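You operate a simulated robot arm through the tools that you are given. There is no shell and no other tool. Be economical: measure what you need, move in short steps, check, and stop when the job is done.

You are at the controls of a simulated two-armed robot. One attempt, no reset.

TASK
Pick up the roll from the left half of the service table with one hand, pass it to the other hand and put it on the roller rack of the grey table. Set down upright: roll.

It is judged by the outcome, as a careful person would: the job done as asked, and still so three seconds after it is handed in. It fails if anything else is knocked over, pushed out of place, dropped, spilled or broken.

THE ROBOT
Two 7-joint arms with two-finger parallel grippers on one trunk, on a base that drives. Base frame: it is fixed to the floor where the robot stands at the start and does not move with it; the origin is under the middle of the robot, x ahead of it, y to its left, z up. Readings come in m, degrees, newtons and seconds.
The left shoulder is at the start at [0.05, 0.161, 1.098], the right one opposite. With the tool pointing down near the work surface each hand reaches from about 0.22 to 0.68 m from the robot's upright axis, wherever it stands, measured 20 degrees to its own side. Places, roughly: roller rack of the grey table [-0.9, -2, 0.6]. Payload 3.43 kg a hand.
The TCP of each hand is the grasp point between the finger pads, 0.03 m short of the fingertips. In the tool frame z runs along the fingers and y along their closing line. The gripper opens to 0.094 m. The fingers are 0.028 m wide and 0.01 m thick; the gripper's body (0.05 by 0.096 m) begins 0.055 m behind the TCP.
Orientation is that of the tool frame in the base frame, as [roll, pitch, yaw] about the fixed x, y, z axes, in that order (R = Rz(yaw) Ry(pitch) Rx(roll)). With the fingers straight down and closing along the base's y, the tool's x points along the base's -x, its y along +y and its z along -z.

THE INTERFACE
- The arms move only by the tool jog_arm. It takes "left_increments", "right_increments" or both (then of equal length, played together; a hand with none holds still); each is a list of rows, each a list of 7 numbers: the shift along the base's x, y, z in units of 25 mm (1.0 is 25 mm), then the turn, a rotation vector about the base's x, y, z in units of 5 degrees (1.0 is 5 degrees), then the opening in per cent of the stroke, from 0 (shut) to 100 (fully open). In form: [[x, y, z, rx, ry, rz, jaw], ...]. A call has 1 to 10 rows; each row shifts and turns the commanded pose from where the row before left it. A call with a number of a shift or a turn outside -1 to 1 is refused whole. Rows are played at 5 a second. More than 0.05 m and 8.6 degrees between two rows, or a gripper value outside its range, and nothing of the call is played. A pose out of reach is approached as far as the arm can. The call stops where the force on the tool passes 40 N (or 10 N more than at its start, if that is more) or the arm is blocked; 0.2 s more then pass. Each finger travels about 0.045 m/s and halts on what it meets, pressing with about 42 N; the grip force reading is that of the motor and also rises with nothing between the fingers. The clock runs only during rows and for 0.2 s after the last one: add rows that do not move to give the fingers time. It gives the time, the measured TCP pose, the force on the tool (base axes), the opening and the grip force at its end, in the units of the frame above (readings bear some noise), with the torque about the TCP (base axes, N m) and any sound that the robot's microphone picked up, and new pictures: "show" is both (left out), scene, wrist or none (wrist: the cameras of the hands that moved).
- Cameras (640 x 400 px; columns grow to the right, rows downward): "scene" is now at [0.1272, -0.0288, 1.2426]; the picture's right is [-0.30, -0.95, 0.00], its down [-0.33, 0.10, -0.94] and it looks along [0.90, -0.28, -0.35] (base axes); focal length 293 px, centre (320, 200). "left" rides on the left gripper at [0.076, -0.014, -0.102] in its tool frame; the picture's right is [0.18, 0.98, 0.00], its down [-0.75, 0.14, -0.64] and it looks along [-0.63, 0.12, 0.77] (tool axes); focal length 243 px, centre (320, 200). "right" rides on the right gripper at [0.076, 0.014, -0.103] in its tool frame; the picture's right is [-0.18, 0.98, 0.00], its down [-0.75, -0.14, -0.64] and it looks along [-0.63, -0.12, 0.77] (tool axes); focal length 243 px, centre (320, 200). There is no depth. A picture from a camera that has moved, and an enlarged one, comes with that camera's place and axes in the base frame and with its lens.
- move_column(by): slides the trunk up (or, below 0, down) by that many m; the arms and the scene camera ride with it, the base frame stays. It gives what a move gives, with no picture.
- steer(legs): drives the robot by 1 to 6 legs, each [ahead, left, turn to the left] in m, m and degrees, along the robot's own axes; the way and the turn of a leg run together, so that a leg with both is an arc; at most 1.5 m and 180 degrees a leg. The arms and the cameras ride along, it lands a little off, and it stops where it bumps. It gives what a move gives, and a new picture of the scene camera.
- turn_head(pan, tilt): turns the head with the scene camera to pan (to the left, within 80 degrees either way) and tilt (down, from -29 to 69), counted from straight ahead of the robot. It gives what a move gives, and a new picture of the scene camera.
- close_up(camera, box): a new picture of the part [left, top, right, bottom] of that camera's present view, enlarged. It takes no simulated time.
- finish_job(): hands the job in; it is judged then, once.

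Work in short steps. Places have to be worked out from the pictures, the camera data and where the tool is seen: move nearer, look again, correct. Check each grasp and each placing, and mend what went wrong. You have 120 turns and 260 pictures in all, those below and enlarged ones among them. Open the grippers and draw the arms clear of the work before you hand the job in, unless the task says otherwise; then end with one line.

The tools are called by a JSON object that holds its "op" and its "data". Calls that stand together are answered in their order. jog_arm: Moves the arms, as the interface text tells. Its arguments: {"type":"object","properties":{"left_increments":{"type":"array","items":{"type":"array","items":{"type":"number"}}},"right_increments":{"type":"array","items":{"type":"array","items":{"type":"number"}}},"show":{"type":"string","enum":["both","scene","wrist","none"]}},"required":[]} The other tools are called the same way: move_column (by) slides the trunk up or down; steer (legs) drives the base; turn_head (pan, tilt) turns the head that bears the scene camera; close_up (camera, box) takes an enlarged picture of a part of a camera's view; finish_job () hands the job in.

At the start:

```text
time_s: 0.0
left_eef_pos: [0.4008, 0.0839, 1.0528]
left_tool_rot: [180.0, -0.1, 180.0]
left_force: [-0.8, -0.3, -0.2]
left_wrist_torque: [0.01, -0.02, 0.0]
left_opening: 0.0939
left_gripper_force: 0.1
right_eef_pos: [0.3228, -0.2538, 1.1062]
right_tool_rot: [-180.0, -0.1, 179.9]
right_force: [-0.4, -0.3, 0.7]
right_wrist_torque: [-0.02, 0.01, -0.03]
right_opening: 0.0939
right_gripper_force: 0.2
trunk travel left (down, up): [-0.125, 0.142]
robot x, y, heading: [-0.001, -0.002, 0.4]
head pan, tilt: [-17.4, 20.3]
```

scene: 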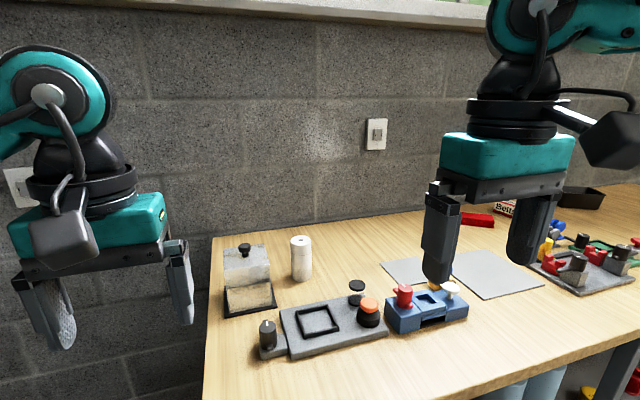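
right: 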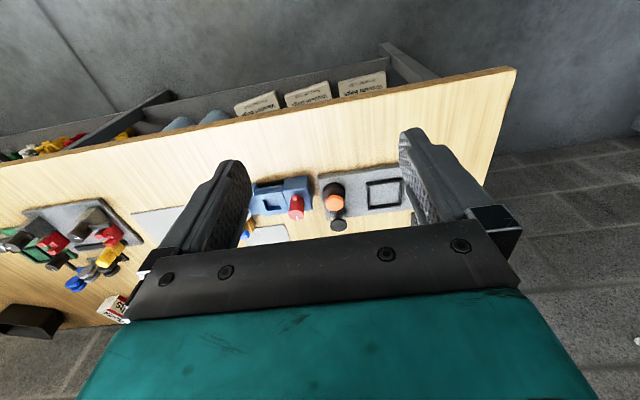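
left: 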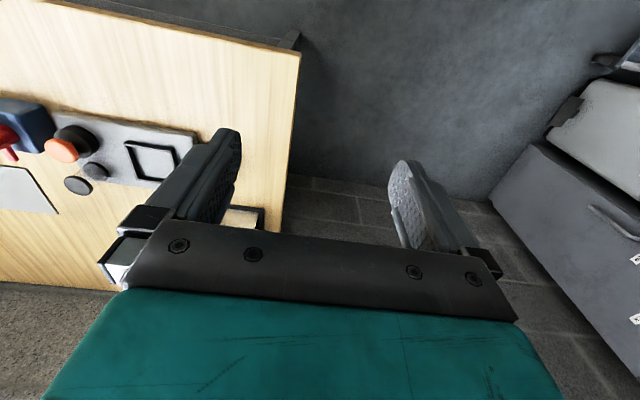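

The table ahead shows a white upright cylinder (maybe the roll) at its left end. I look closer and then look around to identify the tables.

{"op": "close_up", "data": {"camera": "scene", "box": [200, 200, 480, 375]}}

{"op": "turn_head", "data": {"pan": -80, "tilt": 20}}

{"op": "turn_head", "data": {"pan": 70, "tilt": 20}}

```text
2.29 times, centred on (340, 288) of scene
camera zoom: at [0.1272, -0.0288, 1.2426], right [-0.3, -0.95, 0.0], down [-0.33, 0.1, -0.94], along [0.9, -0.28, -0.35], focal length 671 px, centre (274, 0)
```

zoom: 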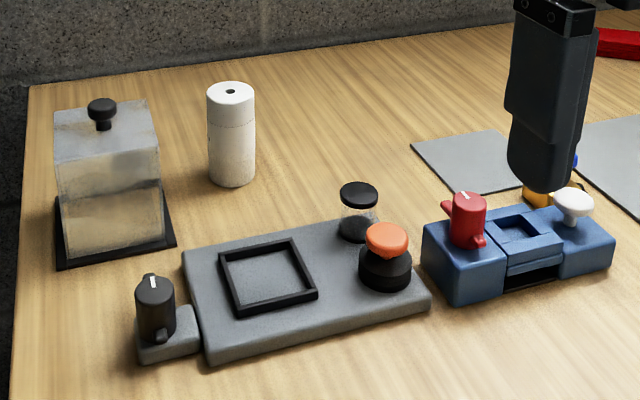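

```text
time_s: 1.3
left_eef_pos: [0.4017, 0.0836, 1.0521]
left_tool_rot: [180.0, 0.0, -180.0]
left_force: [1.1, 0.6, -0.2]
left_wrist_torque: [0.01, -0.01, -0.01]
left_opening: 0.094
left_gripper_force: 0.0
right_eef_pos: [0.3221, -0.254, 1.1065]
right_tool_rot: [-180.0, 0.1, -179.9]
right_force: [0.6, -0.3, 0.1]
right_wrist_torque: [-0.01, -0.02, -0.01]
right_opening: 0.0942
right_gripper_force: 0.0
trunk travel left (down, up): [-0.125, 0.142]
robot x, y, heading: [0.0005, -0.0016, 0.2]
head pan, tilt: [-80.0, 20.0]
camera scene: at [0.0546, -0.0927, 1.243], right [-0.98, -0.17, 0.0], down [-0.06, 0.34, -0.94], along [0.16, -0.93, -0.34], focal length 293 px, centre (320, 200)
```

scene: 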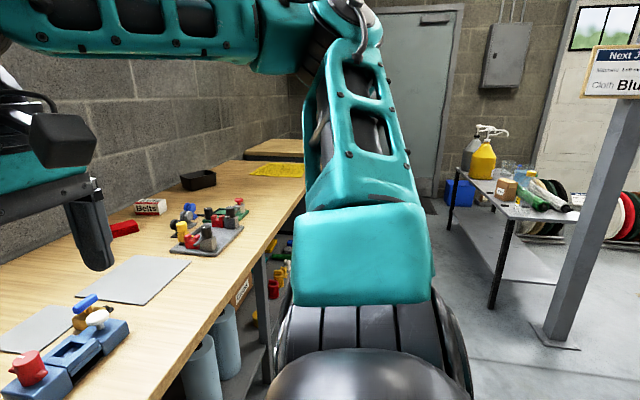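

```text
time_s: 3.7
left_eef_pos: [0.4006, 0.0836, 1.0525]
left_tool_rot: [-179.9, -0.1, -179.9]
left_force: [-0.6, -0.4, 0.8]
left_wrist_torque: [0.03, 0.02, 0.03]
left_opening: 0.0942
left_gripper_force: 0.1
right_eef_pos: [0.323, -0.2539, 1.1063]
right_tool_rot: [180.0, 0.0, 179.9]
right_force: [0.8, 0.5, 0.3]
right_wrist_torque: [-0.01, 0.0, 0.03]
right_opening: 0.0939
right_gripper_force: 0.1
trunk travel left (down, up): [-0.125, 0.142]
robot x, y, heading: [0.002, -0.0014, -0.2]
head pan, tilt: [70.0, 20.0]
camera scene: at [0.0703, 0.0865, 1.243], right [0.94, -0.34, 0.0], down [-0.12, -0.32, -0.94], along [0.32, 0.88, -0.34], focal length 293 px, centre (320, 200)
```

scene: 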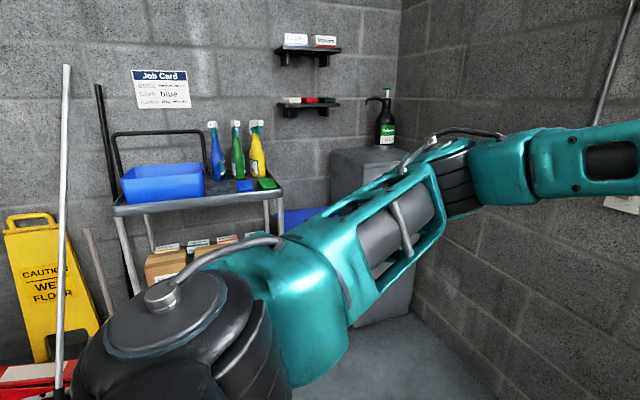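

The white cylinder at about (0.765, -0.18) is surely the roll. Now I check the grey table on the right with a close-up.

{"op": "turn_head", "data": {"pan": -80, "tilt": 20}}

{"op": "close_up", "data": {"camera": "scene", "box": [430, 100, 640, 260]}}

```text
time_s: 6.0
left_eef_pos: [0.3998, 0.0839, 1.0523]
left_tool_rot: [-179.9, 0.0, -180.0]
left_force: [0.0, -0.2, -0.7]
left_wrist_torque: [0.01, 0.01, 0.01]
left_opening: 0.0942
left_gripper_force: 0.1
right_eef_pos: [0.3221, -0.2541, 1.1064]
right_tool_rot: [-179.9, 0.0, 180.0]
right_force: [-0.1, 0.4, -0.1]
right_wrist_torque: [-0.01, -0.01, 0.04]
right_opening: 0.0941
right_gripper_force: 0.1
trunk travel left (down, up): [-0.125, 0.142]
robot x, y, heading: [-0.0002, -0.0014, -0.0]
head pan, tilt: [-80.0, 20.0]
camera scene: at [0.0546, -0.0927, 1.243], right [-0.98, -0.17, 0.0], down [-0.06, 0.34, -0.94], along [0.16, -0.93, -0.34], focal length 293 px, centre (320, 200)
```

scene: 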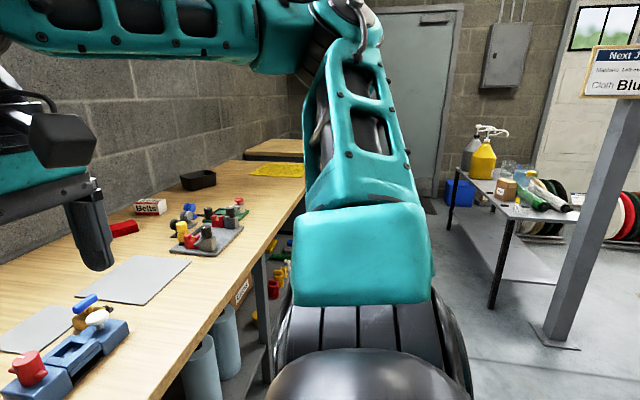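

```text
2.50 times, centred on (535, 180) of scene
camera zoom: at [0.0546, -0.0927, 1.243], right [-0.98, -0.17, 0.0], down [-0.06, 0.34, -0.94], along [0.16, -0.93, -0.34], focal length 734 px, centre (-218, 250)
```

zoom: 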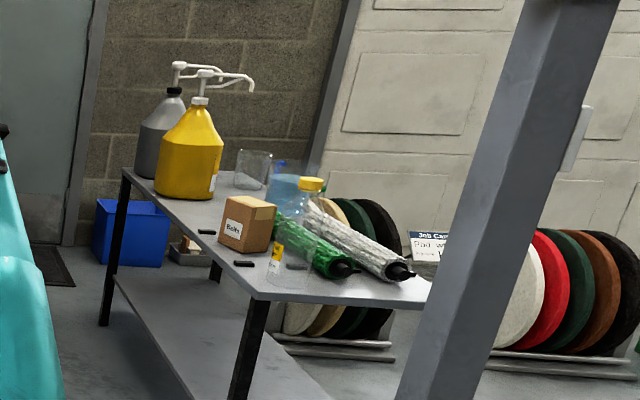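

The grey table carries rollers, bottles and boxes; I'll examine it from near later. First I look straight down ahead to see how far forward the base can drive at the service table.

{"op": "turn_head", "data": {"pan": 0, "tilt": 60}}

{"op": "turn_head", "data": {"pan": 0, "tilt": 25}}

```text
time_s: 7.6
left_eef_pos: [0.4014, 0.0844, 1.0507]
left_tool_rot: [180.0, 0.0, 180.0]
left_force: [0.3, 0.5, -0.4]
left_wrist_torque: [-0.01, -0.01, 0.0]
left_opening: 0.0941
left_gripper_force: 0.0
right_eef_pos: [0.3202, -0.2543, 1.1058]
right_tool_rot: [-180.0, -0.1, 179.9]
right_force: [-0.3, -0.1, 0.2]
right_wrist_torque: [0.03, 0.04, 0.0]
right_opening: 0.094
right_gripper_force: 0.1
trunk travel left (down, up): [-0.125, 0.142]
robot x, y, heading: [-0.0014, 0.0008, 0.0]
head pan, tilt: [0.0, 60.0]
camera scene: at [0.1051, -0.0011, 1.1849], right [0.0, -1.0, 0.0], down [-0.87, 0.0, -0.5], along [0.5, 0.0, -0.87], focal length 293 px, centre (320, 200)
```

scene: 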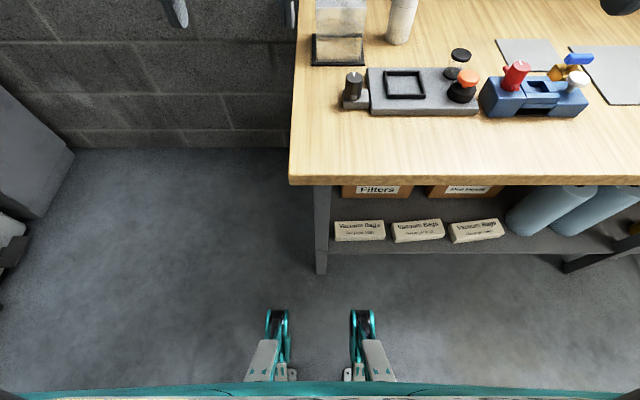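

```text
time_s: 8.6
left_eef_pos: [0.4001, 0.0834, 1.0522]
left_tool_rot: [179.9, 0.0, 179.9]
left_force: [-0.3, -0.7, 0.3]
left_wrist_torque: [-0.01, 0.02, 0.02]
left_opening: 0.0938
left_gripper_force: 0.2
right_eef_pos: [0.322, -0.2539, 1.106]
right_tool_rot: [-179.9, 0.0, -179.9]
right_force: [-0.1, 0.5, 0.1]
right_wrist_torque: [0.01, 0.02, -0.01]
right_opening: 0.094
right_gripper_force: 0.0
trunk travel left (down, up): [-0.125, 0.142]
robot x, y, heading: [0.0021, -0.0014, 0.3]
head pan, tilt: [0.0, 25.0]
camera scene: at [0.1305, -0.001, 1.2349], right [0.0, -1.0, 0.0], down [-0.42, 0.0, -0.91], along [0.91, 0.0, -0.42], focal length 293 px, centre (320, 200)
```

scene: 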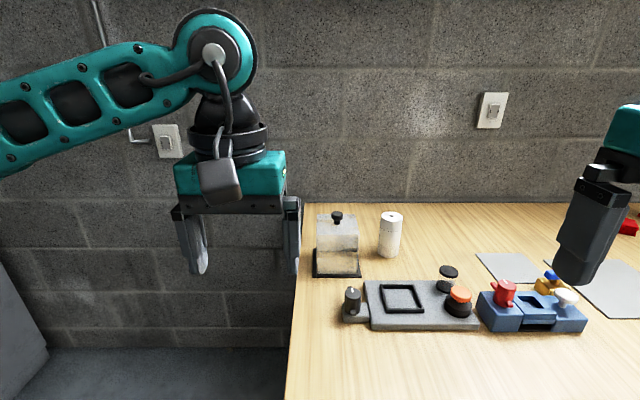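

The base can only go about 8 cm further forward, and the roll stands at about (0.77, -0.18). Before choosing grips I drive back and over to see the rack on the grey table (robot positions are reported, so I can return).

{"op": "steer", "data": {"legs": [[-0.35, 0, 0], [0, 0, -90], [1.1, 0, 0]]}}

{"op": "turn_head", "data": {"pan": -35, "tilt": 35}}

```text
time_s: 19.8
left_eef_pos: [-0.2074, -1.4956, 1.051]
left_tool_rot: [-180.0, 0.0, 92.4]
left_force: [-0.1, 0.3, -0.3]
left_wrist_torque: [0.03, 0.04, -0.03]
left_opening: 0.0939
left_gripper_force: 0.0
right_eef_pos: [-0.5476, -1.43, 1.1065]
right_tool_rot: [-180.0, 0.2, 92.4]
right_force: [-0.1, 0.8, -0.6]
right_wrist_torque: [-0.02, -0.06, 0.0]
right_opening: 0.0938
right_gripper_force: 0.1
trunk travel left (down, up): [-0.125, 0.142]
robot x, y, heading: [-0.3114, -1.096, -87.6]
head pan, tilt: [0.0, 25.0]
camera scene: at [-0.3042, -1.2311, 1.2349], right [-1.0, -0.04, 0.0], down [-0.02, 0.42, -0.91], along [0.04, -0.91, -0.42], focal length 293 px, centre (320, 200)
```

scene: 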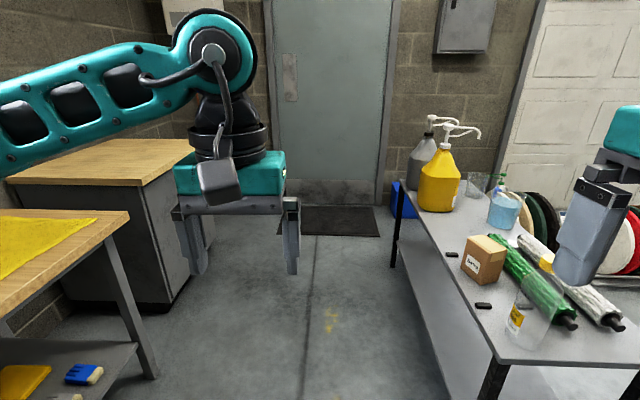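

```text
time_s: 20.8
left_eef_pos: [-0.2085, -1.4951, 1.0523]
left_tool_rot: [-179.9, 0.1, 92.3]
left_force: [-0.8, 0.2, -1.2]
left_wrist_torque: [-0.01, -0.01, 0.02]
left_opening: 0.0942
left_gripper_force: 0.1
right_eef_pos: [-0.5478, -1.4307, 1.1064]
right_tool_rot: [180.0, 0.0, 92.3]
right_force: [1.3, 0.5, 0.2]
right_wrist_torque: [0.0, 0.0, -0.02]
right_opening: 0.0941
right_gripper_force: 0.1
trunk travel left (down, up): [-0.125, 0.142]
robot x, y, heading: [-0.3088, -1.0971, -87.8]
head pan, tilt: [-35.0, 35.0]
camera scene: at [-0.3555, -1.2131, 1.2192], right [-0.84, 0.54, 0.0], down [0.31, 0.48, -0.82], along [-0.44, -0.69, -0.57], focal length 293 px, centre (320, 200)
```

scene: 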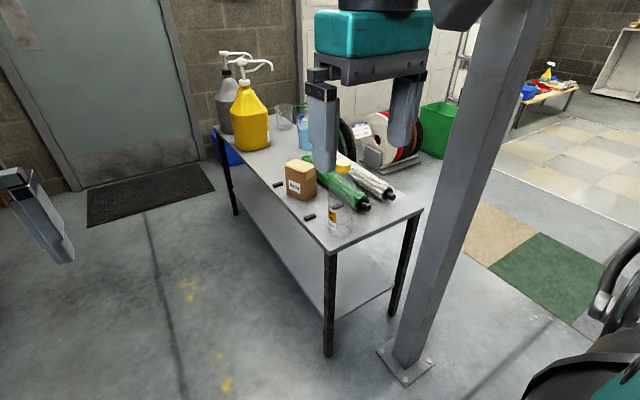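

I zoom into the grey table's near end.

{"op": "close_up", "data": {"camera": "scene", "box": [250, 130, 450, 255]}}

{"op": "steer", "data": {"legs": [[0.5, 0.15, 0]]}}

{"op": "turn_head", "data": {"pan": -70, "tilt": 40}}

```text
3.20 times, centred on (350, 192) of scene
camera zoom: at [-0.3555, -1.2131, 1.2192], right [-0.84, 0.54, 0.0], down [0.31, 0.48, -0.82], along [-0.44, -0.69, -0.57], focal length 939 px, centre (224, 224)
```

zoom: 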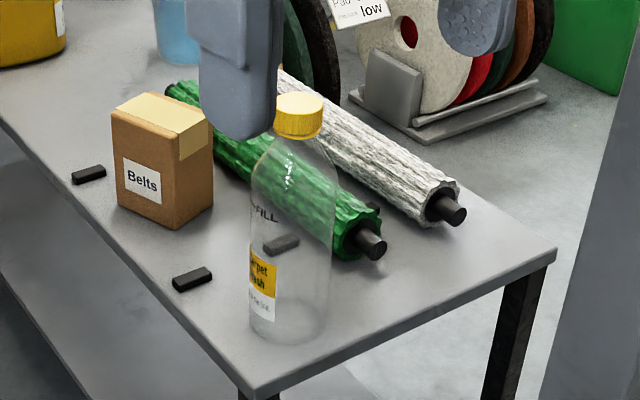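

```text
time_s: 23.9
left_eef_pos: [-0.0438, -1.9936, 1.0522]
left_tool_rot: [180.0, 0.0, 91.8]
left_force: [0.1, 0.2, 0.7]
left_wrist_torque: [0.02, -0.02, -0.02]
left_opening: 0.094
left_gripper_force: 0.0
right_eef_pos: [-0.3822, -1.9243, 1.1065]
right_tool_rot: [-180.0, 0.0, 91.7]
right_force: [0.6, 0.9, -0.3]
right_wrist_torque: [0.03, 0.0, -0.02]
right_opening: 0.094
right_gripper_force: 0.1
trunk travel left (down, up): [-0.125, 0.142]
robot x, y, heading: [-0.1369, -1.5923, -88.1]
head pan, tilt: [-35.0, 35.0]
camera scene: at [-0.1868, -1.7096, 1.2191], right [-0.84, 0.55, 0.0], down [0.31, 0.48, -0.82], along [-0.45, -0.68, -0.57], focal length 293 px, centre (320, 200)
```

scene: 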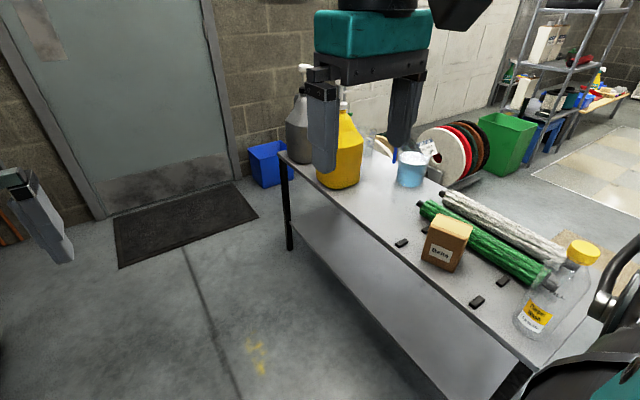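

```text
time_s: 24.9
left_eef_pos: [-0.0423, -1.9937, 1.0514]
left_tool_rot: [-180.0, 0.0, 91.8]
left_force: [0.7, -0.2, 0.3]
left_wrist_torque: [0.0, -0.02, -0.01]
left_opening: 0.094
left_gripper_force: 0.0
right_eef_pos: [-0.3818, -1.9241, 1.1061]
right_tool_rot: [-180.0, -0.1, 91.7]
right_force: [-0.1, 0.1, -0.5]
right_wrist_torque: [0.01, 0.0, -0.01]
right_opening: 0.0938
right_gripper_force: 0.0
trunk travel left (down, up): [-0.125, 0.142]
robot x, y, heading: [-0.1419, -1.597, -88.0]
head pan, tilt: [-70.0, 40.0]
camera scene: at [-0.2176, -1.6673, 1.2116], right [-0.37, 0.93, 0.0], down [0.6, 0.24, -0.77], along [-0.71, -0.28, -0.64], focal length 293 px, centre (320, 200)
```

scene: 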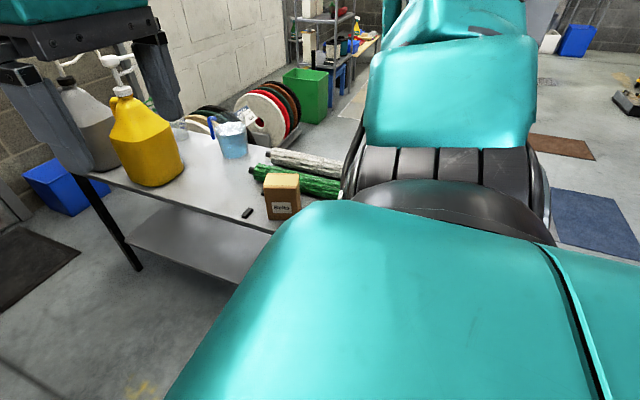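

I turn to face the grey table from its +x side to see the rack clearly.

{"op": "steer", "data": {"legs": [[0, 0.1, 0], [0, 0, -92], [0, 0.35, 0]]}}

{"op": "turn_head", "data": {"pan": 0, "tilt": 40}}

{"op": "close_up", "data": {"camera": "scene", "box": [160, 100, 480, 300]}}

```text
time_s: 31.8
left_eef_pos: [-0.4462, -2.0102, 1.0514]
left_tool_rot: [179.9, 0.0, -1.0]
left_force: [-0.4, 0.1, -1.0]
left_wrist_torque: [0.01, 0.01, 0.0]
left_opening: 0.0939
left_gripper_force: 0.1
right_eef_pos: [-0.3609, -1.6748, 1.1056]
right_tool_rot: [-180.0, 0.0, -1.0]
right_force: [-0.6, 1.3, 0.3]
right_wrist_torque: [-0.01, -0.03, 0.01]
right_opening: 0.0941
right_gripper_force: 0.0
trunk travel left (down, up): [-0.125, 0.142]
robot x, y, heading: [-0.0429, -1.9297, 179.1]
head pan, tilt: [-70.0, 40.0]
camera scene: at [-0.1129, -1.8545, 1.2117], right [0.95, 0.33, 0.0], down [0.21, -0.61, -0.77], along [-0.25, 0.72, -0.64], focal length 293 px, centre (320, 200)
```

scene: 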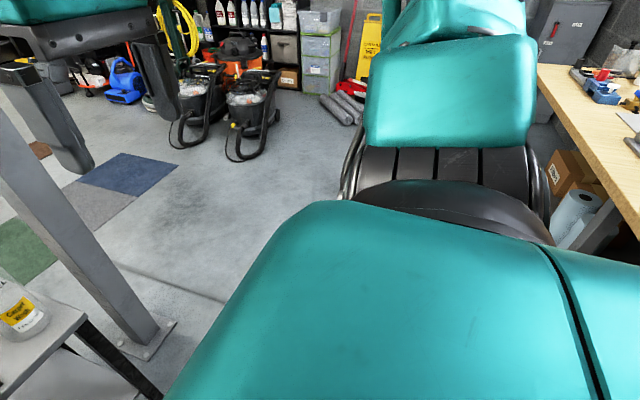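

```text
time_s: 33.2
left_eef_pos: [-0.4469, -2.0115, 1.0514]
left_tool_rot: [-179.9, -0.1, -1.0]
left_force: [0.3, 0.2, 0.6]
left_wrist_torque: [0.03, 0.02, 0.01]
left_opening: 0.0939
left_gripper_force: 0.1
right_eef_pos: [-0.3608, -1.673, 1.1063]
right_tool_rot: [-180.0, 0.0, -1.0]
right_force: [0.3, 0.3, 0.6]
right_wrist_torque: [-0.02, -0.01, 0.02]
right_opening: 0.0941
right_gripper_force: 0.0
trunk travel left (down, up): [-0.125, 0.142]
robot x, y, heading: [-0.0429, -1.9358, 179.1]
head pan, tilt: [0.0, 40.0]
camera scene: at [-0.1702, -1.9329, 1.2116], right [0.02, 1.0, 0.0], down [0.64, -0.01, -0.77], along [-0.77, 0.01, -0.64], focal length 293 px, centre (320, 200)
```

scene: 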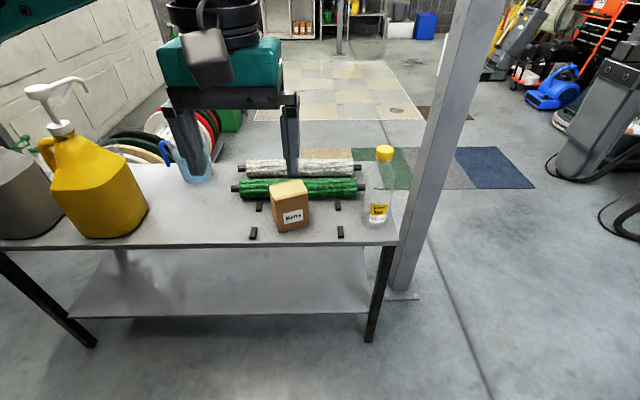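

```text
2.00 times, centred on (320, 200) of scene
camera zoom: at [-0.1702, -1.9329, 1.2116], right [0.02, 1.0, 0.0], down [0.64, -0.01, -0.77], along [-0.77, 0.01, -0.64], focal length 587 px, centre (320, 200)
```

zoom: 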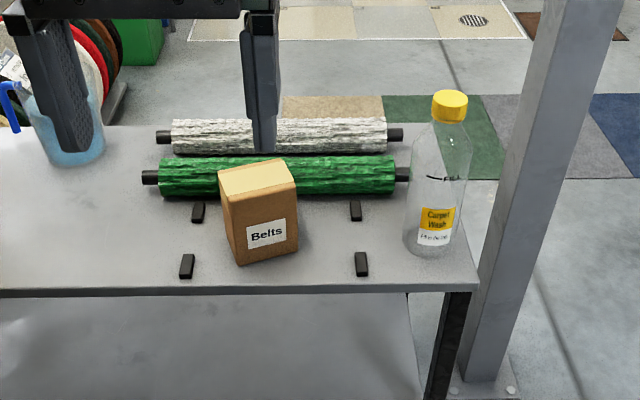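

The rack has free rests (four black blocks) around the "Belts" box, with room for the roll upright at about (-0.82, -1.915) right of the box; placing must be from above with fingers closing along x. So: the right hand picks low at a slant, the left takes from the top. I drive back to the service table.

{"op": "steer", "data": {"legs": [[0, 0, -89], [0, 0.27, 0], [1.4, 0, 0], [0.53, 0, 0], [0, 0, -90]]}}

```text
time_s: 52.1
left_eef_pos: [0.1322, 0.0876, 1.0517]
left_tool_rot: [-180.0, 0.0, 179.3]
left_force: [-0.2, 0.2, -0.1]
left_wrist_torque: [0.01, 0.01, 0.03]
left_opening: 0.0941
left_gripper_force: 0.0
right_eef_pos: [0.0481, -0.2483, 1.1061]
right_tool_rot: [180.0, 0.1, 179.3]
right_force: [-0.1, -0.3, -0.3]
right_wrist_torque: [-0.01, -0.01, 0.01]
right_opening: 0.0938
right_gripper_force: 0.0
trunk travel left (down, up): [-0.125, 0.142]
robot x, y, heading: [-0.2742, 0.0074, -0.5]
head pan, tilt: [0.0, 40.0]
camera scene: at [-0.1466, 0.0064, 1.2116], right [-0.01, -1.0, 0.0], down [-0.64, 0.01, -0.77], along [0.77, -0.01, -0.64], focal length 293 px, centre (320, 200)
```

scene: 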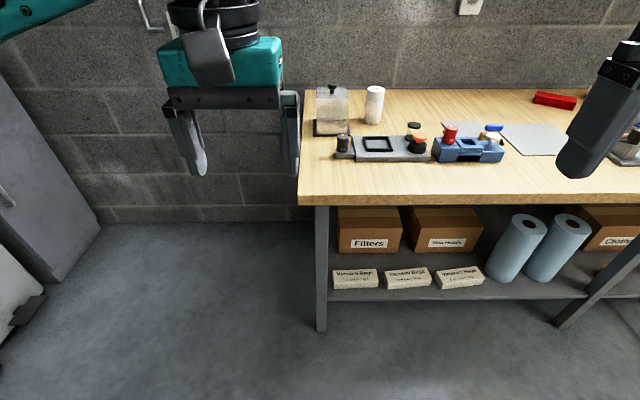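

Now I drive ahead to about x=0.03 and look at the roll.

{"op": "steer", "data": {"legs": [[0.31, -0.01, 0.5]]}}

{"op": "turn_head", "data": {"pan": -15, "tilt": 28}}

{"op": "close_up", "data": {"camera": "scene", "box": [220, 160, 420, 285]}}

```text
time_s: 54.2
left_eef_pos: [0.4402, 0.0759, 1.0517]
left_tool_rot: [-179.9, 0.0, 179.6]
left_force: [0.1, 0.5, 0.3]
left_wrist_torque: [0.03, 0.01, 0.01]
left_opening: 0.0939
left_gripper_force: 0.1
right_eef_pos: [0.3587, -0.2608, 1.1063]
right_tool_rot: [-180.0, 0.0, 179.5]
right_force: [0.5, -0.1, 0.2]
right_wrist_torque: [-0.01, 0.0, 0.02]
right_opening: 0.0938
right_gripper_force: 0.1
trunk travel left (down, up): [-0.125, 0.142]
robot x, y, heading: [0.0396, -0.0041, -0.6]
head pan, tilt: [0.0, 40.0]
camera scene: at [0.1624, -0.0061, 1.2115], right [-0.01, -1.0, 0.0], down [-0.64, 0.01, -0.77], along [0.77, -0.01, -0.64], focal length 293 px, centre (320, 200)
```

scene: 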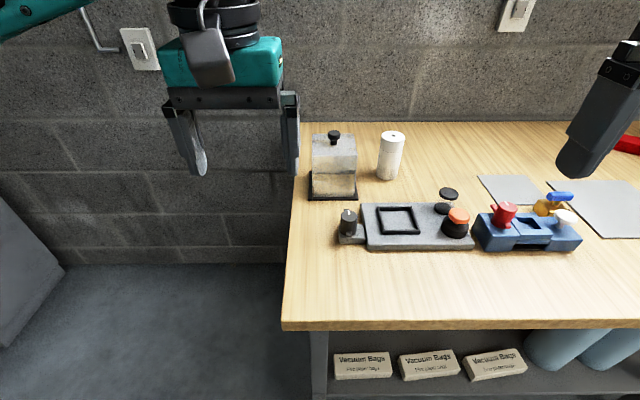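

```text
time_s: 54.9
left_eef_pos: [0.4391, 0.0761, 1.0523]
left_tool_rot: [179.9, 0.0, 179.6]
left_force: [-0.2, 0.3, -0.6]
left_wrist_torque: [-0.01, -0.03, -0.03]
left_opening: 0.0942
left_gripper_force: 0.0
right_eef_pos: [0.3581, -0.2605, 1.105]
right_tool_rot: [180.0, 0.0, 179.6]
right_force: [0.7, 0.7, -0.1]
right_wrist_torque: [0.0, 0.02, 0.02]
right_opening: 0.0941
right_gripper_force: 0.1
trunk travel left (down, up): [-0.125, 0.142]
robot x, y, heading: [0.0386, -0.0061, -0.3]
head pan, tilt: [-15.0, 28.0]
camera scene: at [0.1649, -0.0296, 1.2301], right [-0.27, -0.96, 0.0], down [-0.45, 0.12, -0.88], along [0.85, -0.23, -0.47], focal length 293 px, centre (320, 200)
```

scene: 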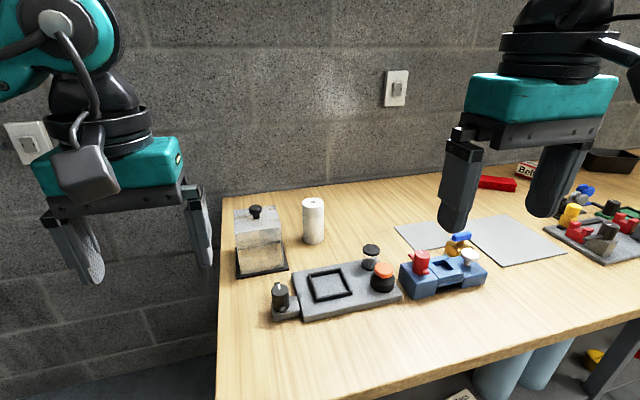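

```text
3.20 times, centred on (320, 222) of scene
camera zoom: at [0.1649, -0.0296, 1.2301], right [-0.27, -0.96, 0.0], down [-0.45, 0.12, -0.88], along [0.85, -0.23, -0.47], focal length 939 px, centre (320, 128)
```

zoom: 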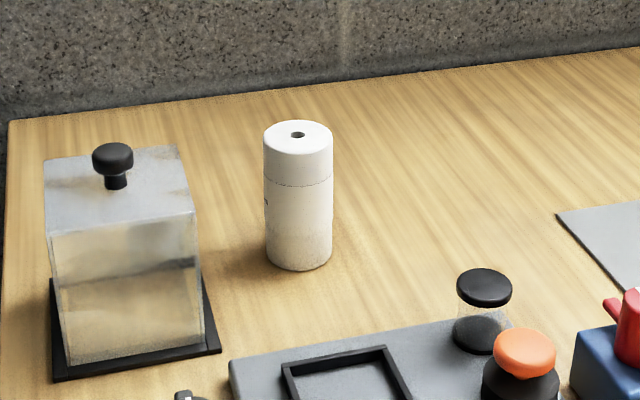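

The roll: axis at (0.772, -0.177), diameter about 0.055, height about 0.11. The right hand starts approaching, tilting 45° forward (fingers closing along y), staying high.

{"op": "jog_arm", "data": {"right_increments": [[0.9, 0.37, -0.3, 0, -1, 0, 100], [0.9, 0.37, -0.3, 0, -1, 0, 100], [0.9, 0.37, -0.3, 0, -1, 0, 100], [0.9, 0.37, -0.3, 0, -1, 0, 100], [0.9, 0.37, -0.3, 0, -1, 0, 100], [0.9, 0.37, -0.3, 0, -1, 0, 100], [0.9, 0.37, -0.3, 0, -1, 0, 100], [0.9, 0.37, -0.3, 0, -1, 0, 100], [0.9, 0.37, -0.3, 0, -1, 0, 100]]}}

```text
time_s: 56.9
left_eef_pos: [0.4394, 0.0764, 1.0516]
left_tool_rot: [179.9, 0.1, 179.7]
left_force: [-0.1, -0.3, 0.7]
left_wrist_torque: [0.04, 0.0, -0.02]
left_opening: 0.0941
left_gripper_force: 0.0
right_eef_pos: [0.562, -0.1781, 1.039]
right_tool_rot: [179.4, 45.0, 179.2]
right_force: [1.1, -0.1, 0.4]
right_wrist_torque: [0.02, 0.0, 0.0]
right_opening: 0.0938
right_gripper_force: 0.0
trunk travel left (down, up): [-0.125, 0.142]
robot x, y, heading: [0.0381, -0.0037, -0.4]
head pan, tilt: [-15.0, 28.0]
camera scene: at [0.1652, -0.0297, 1.2301], right [-0.27, -0.96, 0.0], down [-0.45, 0.13, -0.88], along [0.85, -0.24, -0.47], focal length 293 px, centre (320, 200)
camera right: at [0.4351, -0.1616, 1.0568], right [0.14, 0.98, 0.14], down [0.08, -0.15, 0.99], along [0.99, -0.12, -0.1], focal length 243 px, centre (320, 200)
```

scene: 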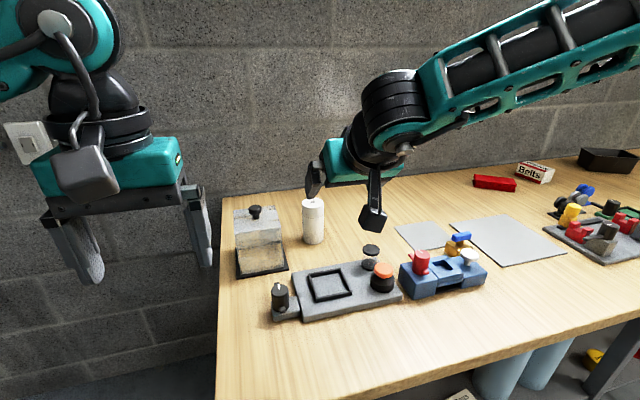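
right: 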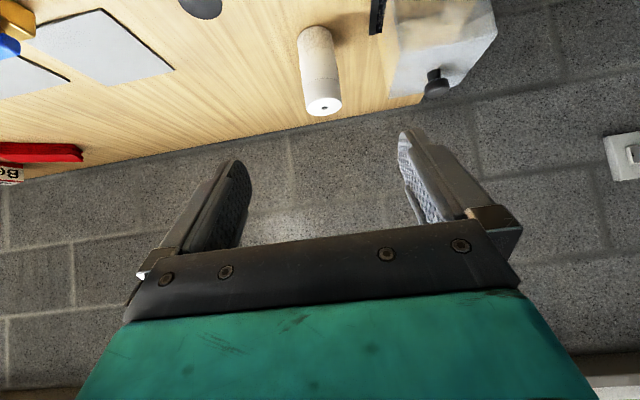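

The wrist camera confirms the roll at (0.77, -0.177). I go to the pre-grasp point in line with the slant.

{"op": "jog_arm", "data": {"right_increments": [[0.8, 0, -0.96, 0, 0, 0, 100], [0.8, 0, -0.96, 0, 0, 0, 100], [0.8, 0, -0.96, 0, 0, 0, 100], [0.8, 0, -0.96, 0, 0, 0, 100], [0.8, 0, -0.96, 0, 0, 0, 100]]}}

```text
time_s: 58.1
left_eef_pos: [0.4398, 0.0758, 1.0522]
left_tool_rot: [-179.9, 0.0, 179.6]
left_force: [-0.3, -0.2, 0.0]
left_wrist_torque: [0.01, 0.02, 0.0]
left_opening: 0.0938
left_gripper_force: 0.2
right_eef_pos: [0.6464, -0.1907, 0.9279]
right_tool_rot: [179.6, 45.0, 179.4]
right_force: [-0.1, 0.0, 0.3]
right_wrist_torque: [0.01, -0.05, -0.01]
right_opening: 0.0939
right_gripper_force: 0.0
right hand out of reach, approached as far as the arm can: row 5
trunk travel left (down, up): [-0.125, 0.142]
robot x, y, heading: [0.037, -0.0016, -0.4]
head pan, tilt: [-15.0, 28.0]
camera scene: at [0.1648, -0.0297, 1.2302], right [-0.27, -0.96, 0.0], down [-0.45, 0.13, -0.88], along [0.85, -0.24, -0.47], focal length 293 px, centre (320, 200)
camera right: at [0.5195, -0.1755, 0.9471], right [0.13, 0.98, 0.14], down [0.08, -0.15, 0.99], along [0.99, -0.12, -0.1], focal length 243 px, centre (320, 200)
```

scene: 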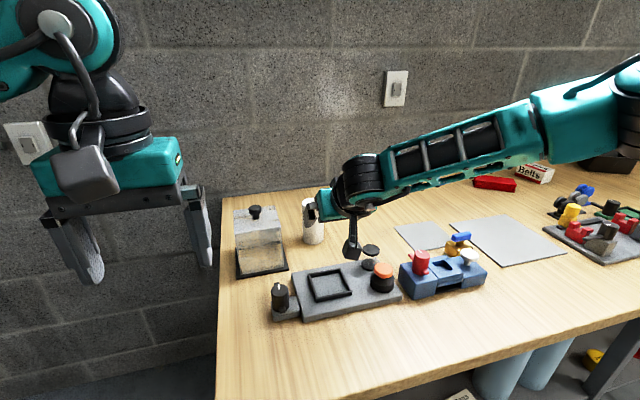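
right: 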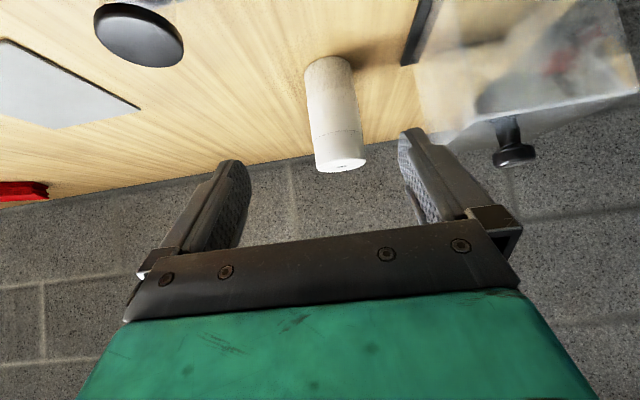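

The arm reached its limit. I draw the hand up and back, then lower the trunk and move the base a little forward.

{"op": "jog_arm", "data": {"right_increments": [[-0.6, 0, 0.9, 0, 0, 0, 100], [-0.6, 0, 0.9, 0, 0, 0, 100], [-0.6, 0, 0.9, 0, 0, 0, 100], [-0.6, 0, 0.9, 0, 0, 0, 100]], "show": "none"}}

{"op": "move_column", "data": {"by": -0.1}}

{"op": "turn_head", "data": {"pan": 0, "tilt": 65}}

```text
time_s: 59.1
left_eef_pos: [0.4384, 0.0761, 1.0518]
left_tool_rot: [180.0, 0.0, 179.6]
left_force: [0.2, 1.0, 0.3]
left_wrist_torque: [0.0, 0.02, -0.01]
left_opening: 0.0941
left_gripper_force: 0.2
right_eef_pos: [0.5868, -0.1921, 1.0179]
right_tool_rot: [179.4, 44.9, 179.4]
right_force: [0.7, 0.6, -0.4]
right_wrist_torque: [-0.02, -0.03, -0.04]
right_opening: 0.094
right_gripper_force: 0.0
trunk travel left (down, up): [-0.125, 0.142]
robot x, y, heading: [0.0363, -0.0051, -0.3]
head pan, tilt: [-15.0, 28.0]
```

```text
time_s: 60.5
left_eef_pos: [0.44, 0.0765, 0.9524]
left_tool_rot: [180.0, 0.0, 179.6]
left_force: [0.2, -0.3, 0.9]
left_wrist_torque: [0.0, 0.01, -0.01]
left_opening: 0.0937
left_gripper_force: 0.1
right_eef_pos: [0.5876, -0.1916, 0.9188]
right_tool_rot: [179.5, 45.1, 179.4]
right_force: [-0.9, -0.6, 1.0]
right_wrist_torque: [-0.02, 0.0, 0.0]
right_opening: 0.094
right_gripper_force: 0.1
trunk travel left (down, up): [-0.025, 0.242]
robot x, y, heading: [0.0409, -0.0038, -0.3]
head pan, tilt: [-15.0, 28.0]
```

```text
time_s: 61.5
left_eef_pos: [0.441, 0.0756, 0.952]
left_tool_rot: [179.9, 0.0, 179.6]
left_force: [0.4, 0.5, 0.1]
left_wrist_torque: [0.0, 0.0, -0.04]
left_opening: 0.094
left_gripper_force: 0.0
right_eef_pos: [0.5872, -0.1913, 0.9188]
right_tool_rot: [179.5, 45.0, 179.4]
right_force: [-0.8, -0.5, 0.4]
right_wrist_torque: [0.02, 0.02, 0.02]
right_opening: 0.0944
right_gripper_force: 0.0
trunk travel left (down, up): [-0.025, 0.242]
robot x, y, heading: [0.0355, -0.0053, -0.3]
head pan, tilt: [0.0, 65.0]
camera scene: at [0.1377, -0.0059, 1.0794], right [-0.01, -1.0, 0.0], down [-0.91, 0.01, -0.42], along [0.42, 0.0, -0.91], focal length 293 px, centre (320, 200)
```

scene: 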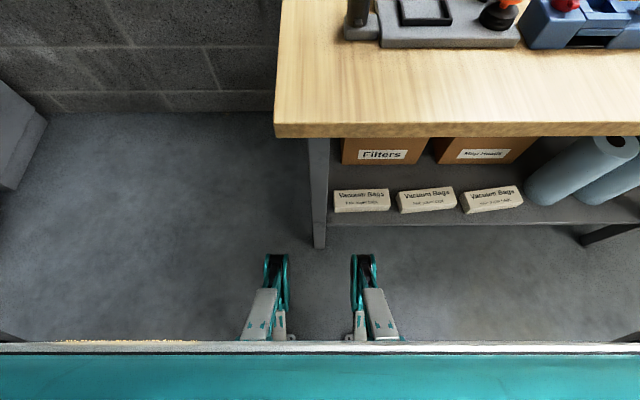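

There's space: the table leg lies between my feet. I move forward 5 cm.

{"op": "steer", "data": {"legs": [[0.05, 0, 0]]}}

{"op": "turn_head", "data": {"pan": -10, "tilt": 35}}

```text
time_s: 62.4
left_eef_pos: [0.4909, 0.0747, 0.9517]
left_tool_rot: [180.0, 0.0, 179.6]
left_force: [-0.2, 0.2, -0.7]
left_wrist_torque: [0.02, 0.04, 0.02]
left_opening: 0.094
left_gripper_force: 0.1
right_eef_pos: [0.6382, -0.1919, 0.9181]
right_tool_rot: [179.5, 45.0, 179.4]
right_force: [-0.3, -0.2, 0.0]
right_wrist_torque: [0.0, 0.01, 0.05]
right_opening: 0.094
right_gripper_force: 0.1
trunk travel left (down, up): [-0.025, 0.242]
robot x, y, heading: [0.0864, -0.0017, -0.5]
head pan, tilt: [0.0, 65.0]
camera scene: at [0.1879, -0.0062, 1.0793], right [-0.01, -1.0, 0.0], down [-0.91, 0.01, -0.42], along [0.42, 0.0, -0.91], focal length 293 px, centre (320, 200)
```

scene: 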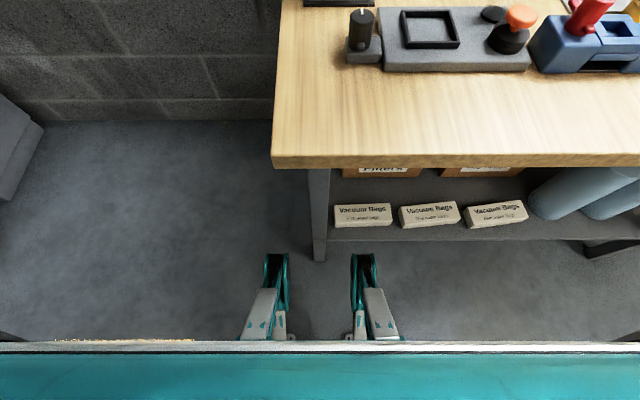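

```text
time_s: 63.4
left_eef_pos: [0.4905, 0.0758, 0.9516]
left_tool_rot: [180.0, 0.0, 179.6]
left_force: [0.3, 0.4, 1.2]
left_wrist_torque: [-0.02, 0.0, 0.01]
left_opening: 0.0939
left_gripper_force: 0.1
right_eef_pos: [0.6366, -0.1922, 0.918]
right_tool_rot: [179.5, 44.9, 179.4]
right_force: [-0.7, -0.5, -0.3]
right_wrist_torque: [0.0, 0.0, 0.0]
right_opening: 0.094
right_gripper_force: 0.0
trunk travel left (down, up): [-0.025, 0.242]
robot x, y, heading: [0.0896, -0.0056, -0.6]
head pan, tilt: [-10.0, 35.0]
camera scene: at [0.2136, -0.0217, 1.1191], right [-0.18, -0.98, 0.0], down [-0.56, 0.1, -0.82], along [0.81, -0.15, -0.57], focal length 293 px, centre (320, 200)
```

scene: 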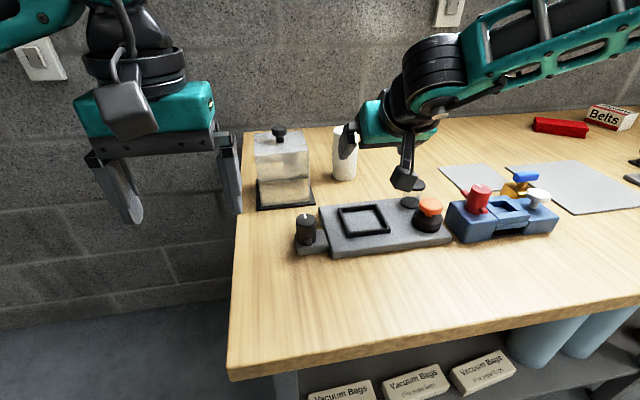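

I align with the roll laterally and start down the slant, checking in the wrist view.

{"op": "jog_arm", "data": {"right_increments": [[0.55, 0.28, 0, 0, 0, 0, 100], [0.55, 0.28, 0, 0, 0, 0.1, 100], [0.9, 0, -0.9, 0, 0, 0, 100]], "show": "both"}}

```text
time_s: 64.2
left_eef_pos: [0.4901, 0.0768, 0.9523]
left_tool_rot: [-180.0, 0.1, 179.5]
left_force: [-0.6, -0.2, -0.3]
left_wrist_torque: [-0.01, -0.01, 0.0]
left_opening: 0.0939
left_gripper_force: 0.0
right_eef_pos: [0.6872, -0.1785, 0.8952]
right_tool_rot: [179.5, 45.0, 179.8]
right_force: [-0.8, -0.2, 0.5]
right_wrist_torque: [0.0, 0.05, 0.01]
right_opening: 0.094
right_gripper_force: 0.1
trunk travel left (down, up): [-0.025, 0.242]
robot x, y, heading: [0.0888, -0.0063, -0.4]
head pan, tilt: [-10.0, 35.0]
camera scene: at [0.2137, -0.0217, 1.1192], right [-0.18, -0.98, 0.0], down [-0.56, 0.1, -0.82], along [0.81, -0.15, -0.57], focal length 293 px, centre (320, 200)
camera right: at [0.5597, -0.1641, 0.9134], right [0.13, 0.98, 0.14], down [0.08, -0.15, 0.99], along [0.99, -0.11, -0.1], focal length 243 px, centre (320, 200)
```

scene: 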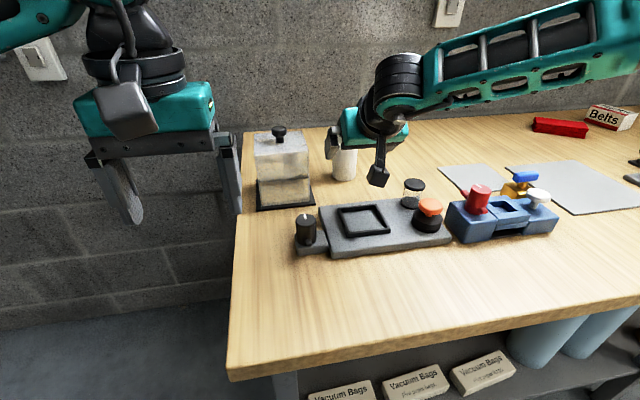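
right: 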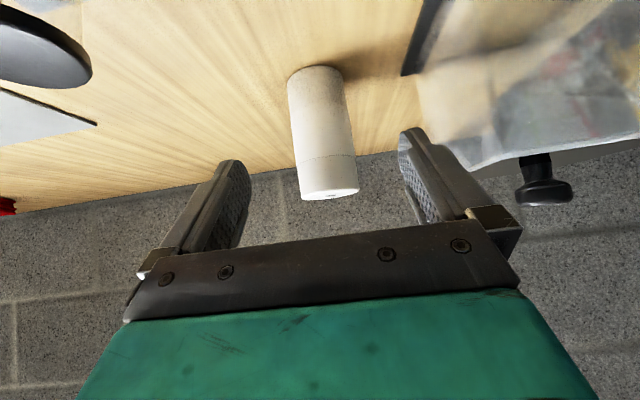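

Well aligned (roll re-measured at 0.773, -0.177). I go on down the slant to the grasp point.

{"op": "jog_arm", "data": {"right_increments": [[0.77, 0, -0.77, 0, 0, 0, 100], [0.77, 0, -0.77, 0, 0, 0, 100], [0.77, 0, -0.77, 0, 0, 0, 100], [0.75, 0, -0.72, 0, 0, 0, 100]]}}

```text
time_s: 65.2
left_eef_pos: [0.4909, 0.0756, 0.951]
left_tool_rot: [-179.9, 0.0, 179.6]
left_force: [-0.9, 0.3, 0.7]
left_wrist_torque: [0.01, 0.0, 0.01]
left_opening: 0.0942
left_gripper_force: 0.0
right_eef_pos: [0.7237, -0.211, 0.841]
right_tool_rot: [179.5, 44.9, 180.0]
right_force: [0.5, -0.1, 0.6]
right_wrist_torque: [-0.01, 0.01, 0.03]
right_opening: 0.0939
right_gripper_force: 0.0
right hand out of reach, approached as far as the arm can: row 2, 3, 4
trunk travel left (down, up): [-0.025, 0.242]
robot x, y, heading: [0.0886, -0.0021, -0.6]
head pan, tilt: [-10.0, 35.0]
camera scene: at [0.2136, -0.0217, 1.1192], right [-0.18, -0.98, 0.0], down [-0.56, 0.1, -0.82], along [0.81, -0.15, -0.57], focal length 293 px, centre (320, 200)
camera right: at [0.5979, -0.198, 0.859], right [0.13, 0.98, 0.14], down [0.08, -0.15, 0.99], along [0.99, -0.11, -0.1], focal length 243 px, centre (320, 200)
```

scene: 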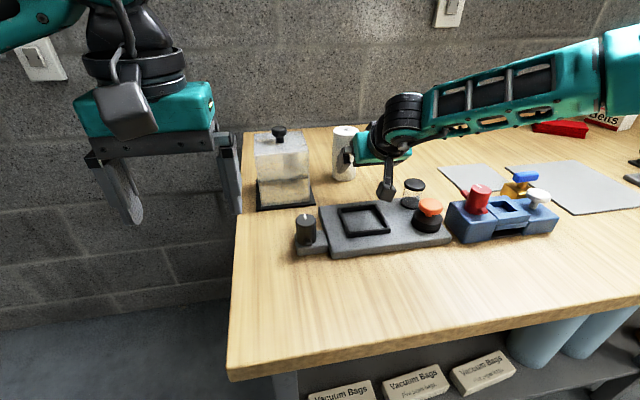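
right: 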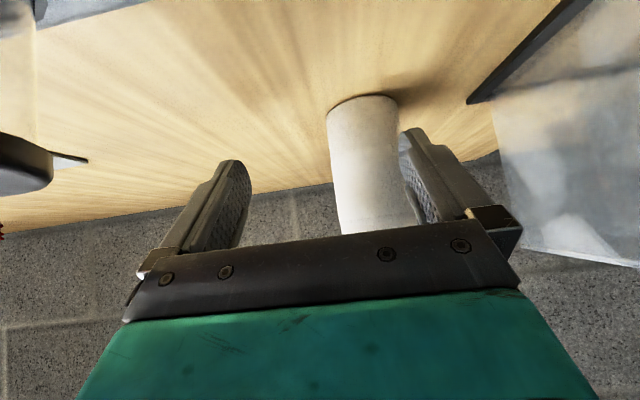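

The arm ran out of reach and drifted sideways without touching the roll. I retreat along the slant and then bring the base closer.

{"op": "jog_arm", "data": {"right_increments": [[-0.9, 0, 0.6, 0, 0, 0, 100], [-0.8, 0, 0.9, 0, 0, 0, 100], [-0.8, 0, 0.9, 0, 0, 0, 100], [-0.6, 0, 0.9, 0, 0, 0, 100]], "show": "none"}}

{"op": "steer", "data": {"legs": [[0.06, 0, 0.5]]}}

```text
time_s: 66.2
left_eef_pos: [0.4895, 0.0764, 0.9509]
left_tool_rot: [180.0, 0.0, 179.7]
left_force: [0.6, 0.8, -0.4]
left_wrist_torque: [-0.04, 0.02, -0.04]
left_opening: 0.0942
left_gripper_force: 0.1
right_eef_pos: [0.6483, -0.2107, 0.9224]
right_tool_rot: [179.5, 45.0, 180.0]
right_force: [-0.2, 0.4, 0.2]
right_wrist_torque: [0.02, 0.0, 0.0]
right_opening: 0.0941
right_gripper_force: 0.1
trunk travel left (down, up): [-0.025, 0.242]
robot x, y, heading: [0.0893, -0.0032, -0.4]
head pan, tilt: [-10.0, 35.0]
```

```text
time_s: 67.1
left_eef_pos: [0.5204, 0.0781, 0.9508]
left_tool_rot: [180.0, -0.1, 180.0]
left_force: [0.2, -0.2, 0.2]
left_wrist_torque: [-0.01, -0.01, 0.03]
left_opening: 0.0938
left_gripper_force: 0.2
right_eef_pos: [0.6793, -0.2093, 0.9224]
right_tool_rot: [179.6, 44.8, -179.8]
right_force: [0.2, 0.6, -0.2]
right_wrist_torque: [0.02, -0.01, -0.02]
right_opening: 0.0941
right_gripper_force: 0.0
trunk travel left (down, up): [-0.025, 0.242]
robot x, y, heading: [0.1179, -0.0042, -0.1]
head pan, tilt: [-10.0, 35.0]
stopped in leg 1: the robot was blocked; the commanded pose is now the measured one
camera scene: at [0.2432, -0.0215, 1.1192], right [-0.18, -0.98, 0.0], down [-0.56, 0.1, -0.82], along [0.81, -0.14, -0.57], focal length 293 px, centre (320, 200)
```

scene: 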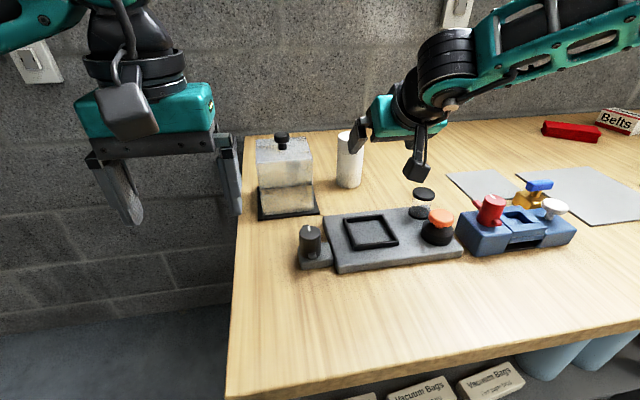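

The base was stopped at x=0.118 by slight contact; I ease back 8 mm. Then, high above the roll, I test how far the right hand reaches in this posture.

{"op": "steer", "data": {"legs": [[-0.008, 0, 0]]}}

{"op": "jog_arm", "data": {"right_increments": [[0, 0.6, 0.8, 0, 0, 0, 100], [0, 0.6, 0.8, 0, 0, 0, 100], [0.8, 0, 0, 0, 0, 0, 100], [0.8, 0, 0, 0, 0, 0, 100], [0.8, 0, 0, 0, 0, 0, 100], [0.8, 0, 0, 0, 0, 0, 100]], "show": "scene"}}

```text
time_s: 67.9
left_eef_pos: [0.5112, 0.0776, 0.9514]
left_tool_rot: [179.9, -0.1, 180.0]
left_force: [-0.2, 0.0, -0.3]
left_wrist_torque: [-0.04, 0.01, 0.01]
left_opening: 0.094
left_gripper_force: 0.0
right_eef_pos: [0.6713, -0.2096, 0.9229]
right_tool_rot: [179.6, 44.9, -179.8]
right_force: [0.6, -0.8, -1.0]
right_wrist_torque: [0.0, -0.03, -0.02]
right_opening: 0.0943
right_gripper_force: 0.0
trunk travel left (down, up): [-0.025, 0.242]
robot x, y, heading: [0.1135, -0.0062, -0.0]
head pan, tilt: [-10.0, 35.0]
camera scene: at [0.2348, -0.0215, 1.1192], right [-0.18, -0.98, 0.0], down [-0.56, 0.1, -0.82], along [0.81, -0.14, -0.57], focal length 293 px, centre (320, 200)
```

scene: 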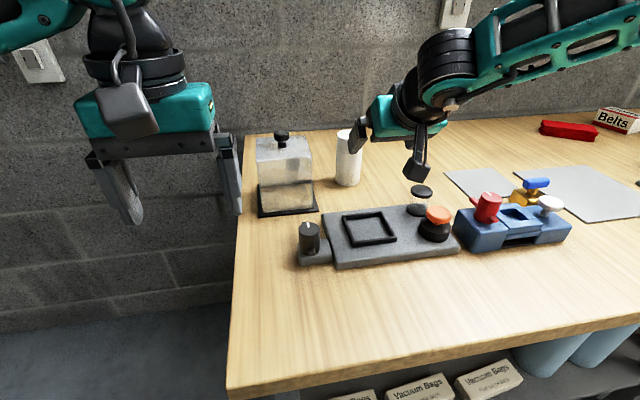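

```text
time_s: 69.3
left_eef_pos: [0.5127, 0.0782, 0.9507]
left_tool_rot: [179.9, -0.2, 180.0]
left_force: [-0.2, -0.2, -0.2]
left_wrist_torque: [0.0, 0.03, 0.0]
left_opening: 0.0941
left_gripper_force: 0.0
right_eef_pos: [0.7538, -0.1803, 0.9614]
right_tool_rot: [179.7, 44.9, -179.9]
right_force: [-0.1, -0.3, 0.3]
right_wrist_torque: [0.0, -0.01, -0.03]
right_opening: 0.094
right_gripper_force: 0.1
trunk travel left (down, up): [-0.025, 0.242]
robot x, y, heading: [0.1128, -0.0071, 0.0]
head pan, tilt: [-10.0, 35.0]
camera scene: at [0.2352, -0.0216, 1.1191], right [-0.18, -0.98, 0.0], down [-0.56, 0.1, -0.82], along [0.81, -0.14, -0.57], focal length 293 px, centre (320, 200)
```

scene: 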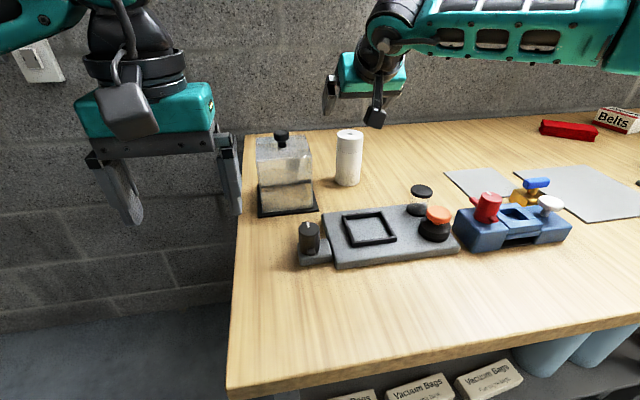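

At this height it reaches; only the low end fails. I lower the trunk the rest and approach again down the slant in small steps.

{"op": "move_column", "data": {"by": -0.024}}

{"op": "jog_arm", "data": {"right_increments": [[-0.8, 0.03, -0.1, 0, 0, 0, 100], [-0.8, 0.03, -0.1, 0, 0, 0, 100], [-0.8, 0.03, -0.1, 0, 0, 0, 100], [-0.4, 0, -0.2, 0, 0, 0, 100], [0.8, 0, -0.8, 0, 0, 0, 100], [0.8, 0, -0.8, 0, 0, 0, 100]], "show": "wrist"}}

```text
time_s: 70.0
left_eef_pos: [0.5112, 0.0768, 0.9276]
left_tool_rot: [179.9, -0.1, -180.0]
left_force: [0.0, 0.0, 0.2]
left_wrist_torque: [0.02, 0.0, 0.01]
left_opening: 0.0941
left_gripper_force: 0.0
right_eef_pos: [0.7517, -0.1804, 0.938]
right_tool_rot: [179.6, 45.0, -179.9]
right_force: [0.9, -0.2, 0.3]
right_wrist_torque: [-0.01, -0.02, -0.03]
right_opening: 0.0937
right_gripper_force: 0.0
trunk travel left (down, up): [-0.001, 0.266]
robot x, y, heading: [0.1059, -0.0043, -0.2]
head pan, tilt: [-10.0, 35.0]
```

```text
time_s: 71.4
left_eef_pos: [0.5123, 0.0776, 0.9265]
left_tool_rot: [179.9, 0.0, 179.9]
left_force: [0.1, 0.2, 0.3]
left_wrist_torque: [-0.02, 0.0, 0.0]
left_opening: 0.0939
left_gripper_force: 0.1
right_eef_pos: [0.7239, -0.1768, 0.8856]
right_tool_rot: [179.5, 44.8, -179.9]
right_force: [-0.3, 0.5, -0.1]
right_wrist_torque: [0.01, -0.01, -0.03]
right_opening: 0.0938
right_gripper_force: 0.1
trunk travel left (down, up): [-0.001, 0.266]
robot x, y, heading: [0.1101, -0.0045, -0.2]
head pan, tilt: [-10.0, 35.0]
camera right: at [0.5966, -0.1631, 0.9038], right [0.12, 0.98, 0.14], down [0.08, -0.15, 0.99], along [0.99, -0.11, -0.1], focal length 243 px, centre (320, 200)
```

right: 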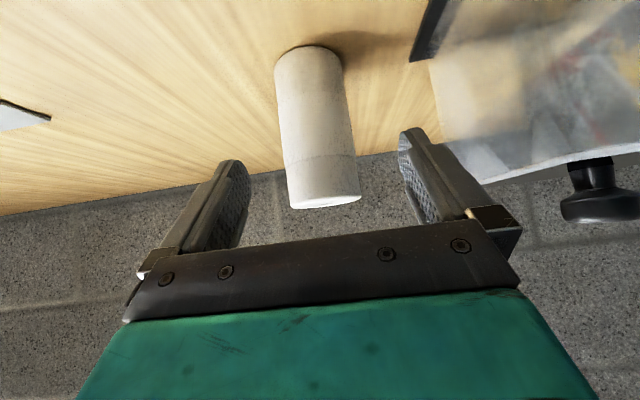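

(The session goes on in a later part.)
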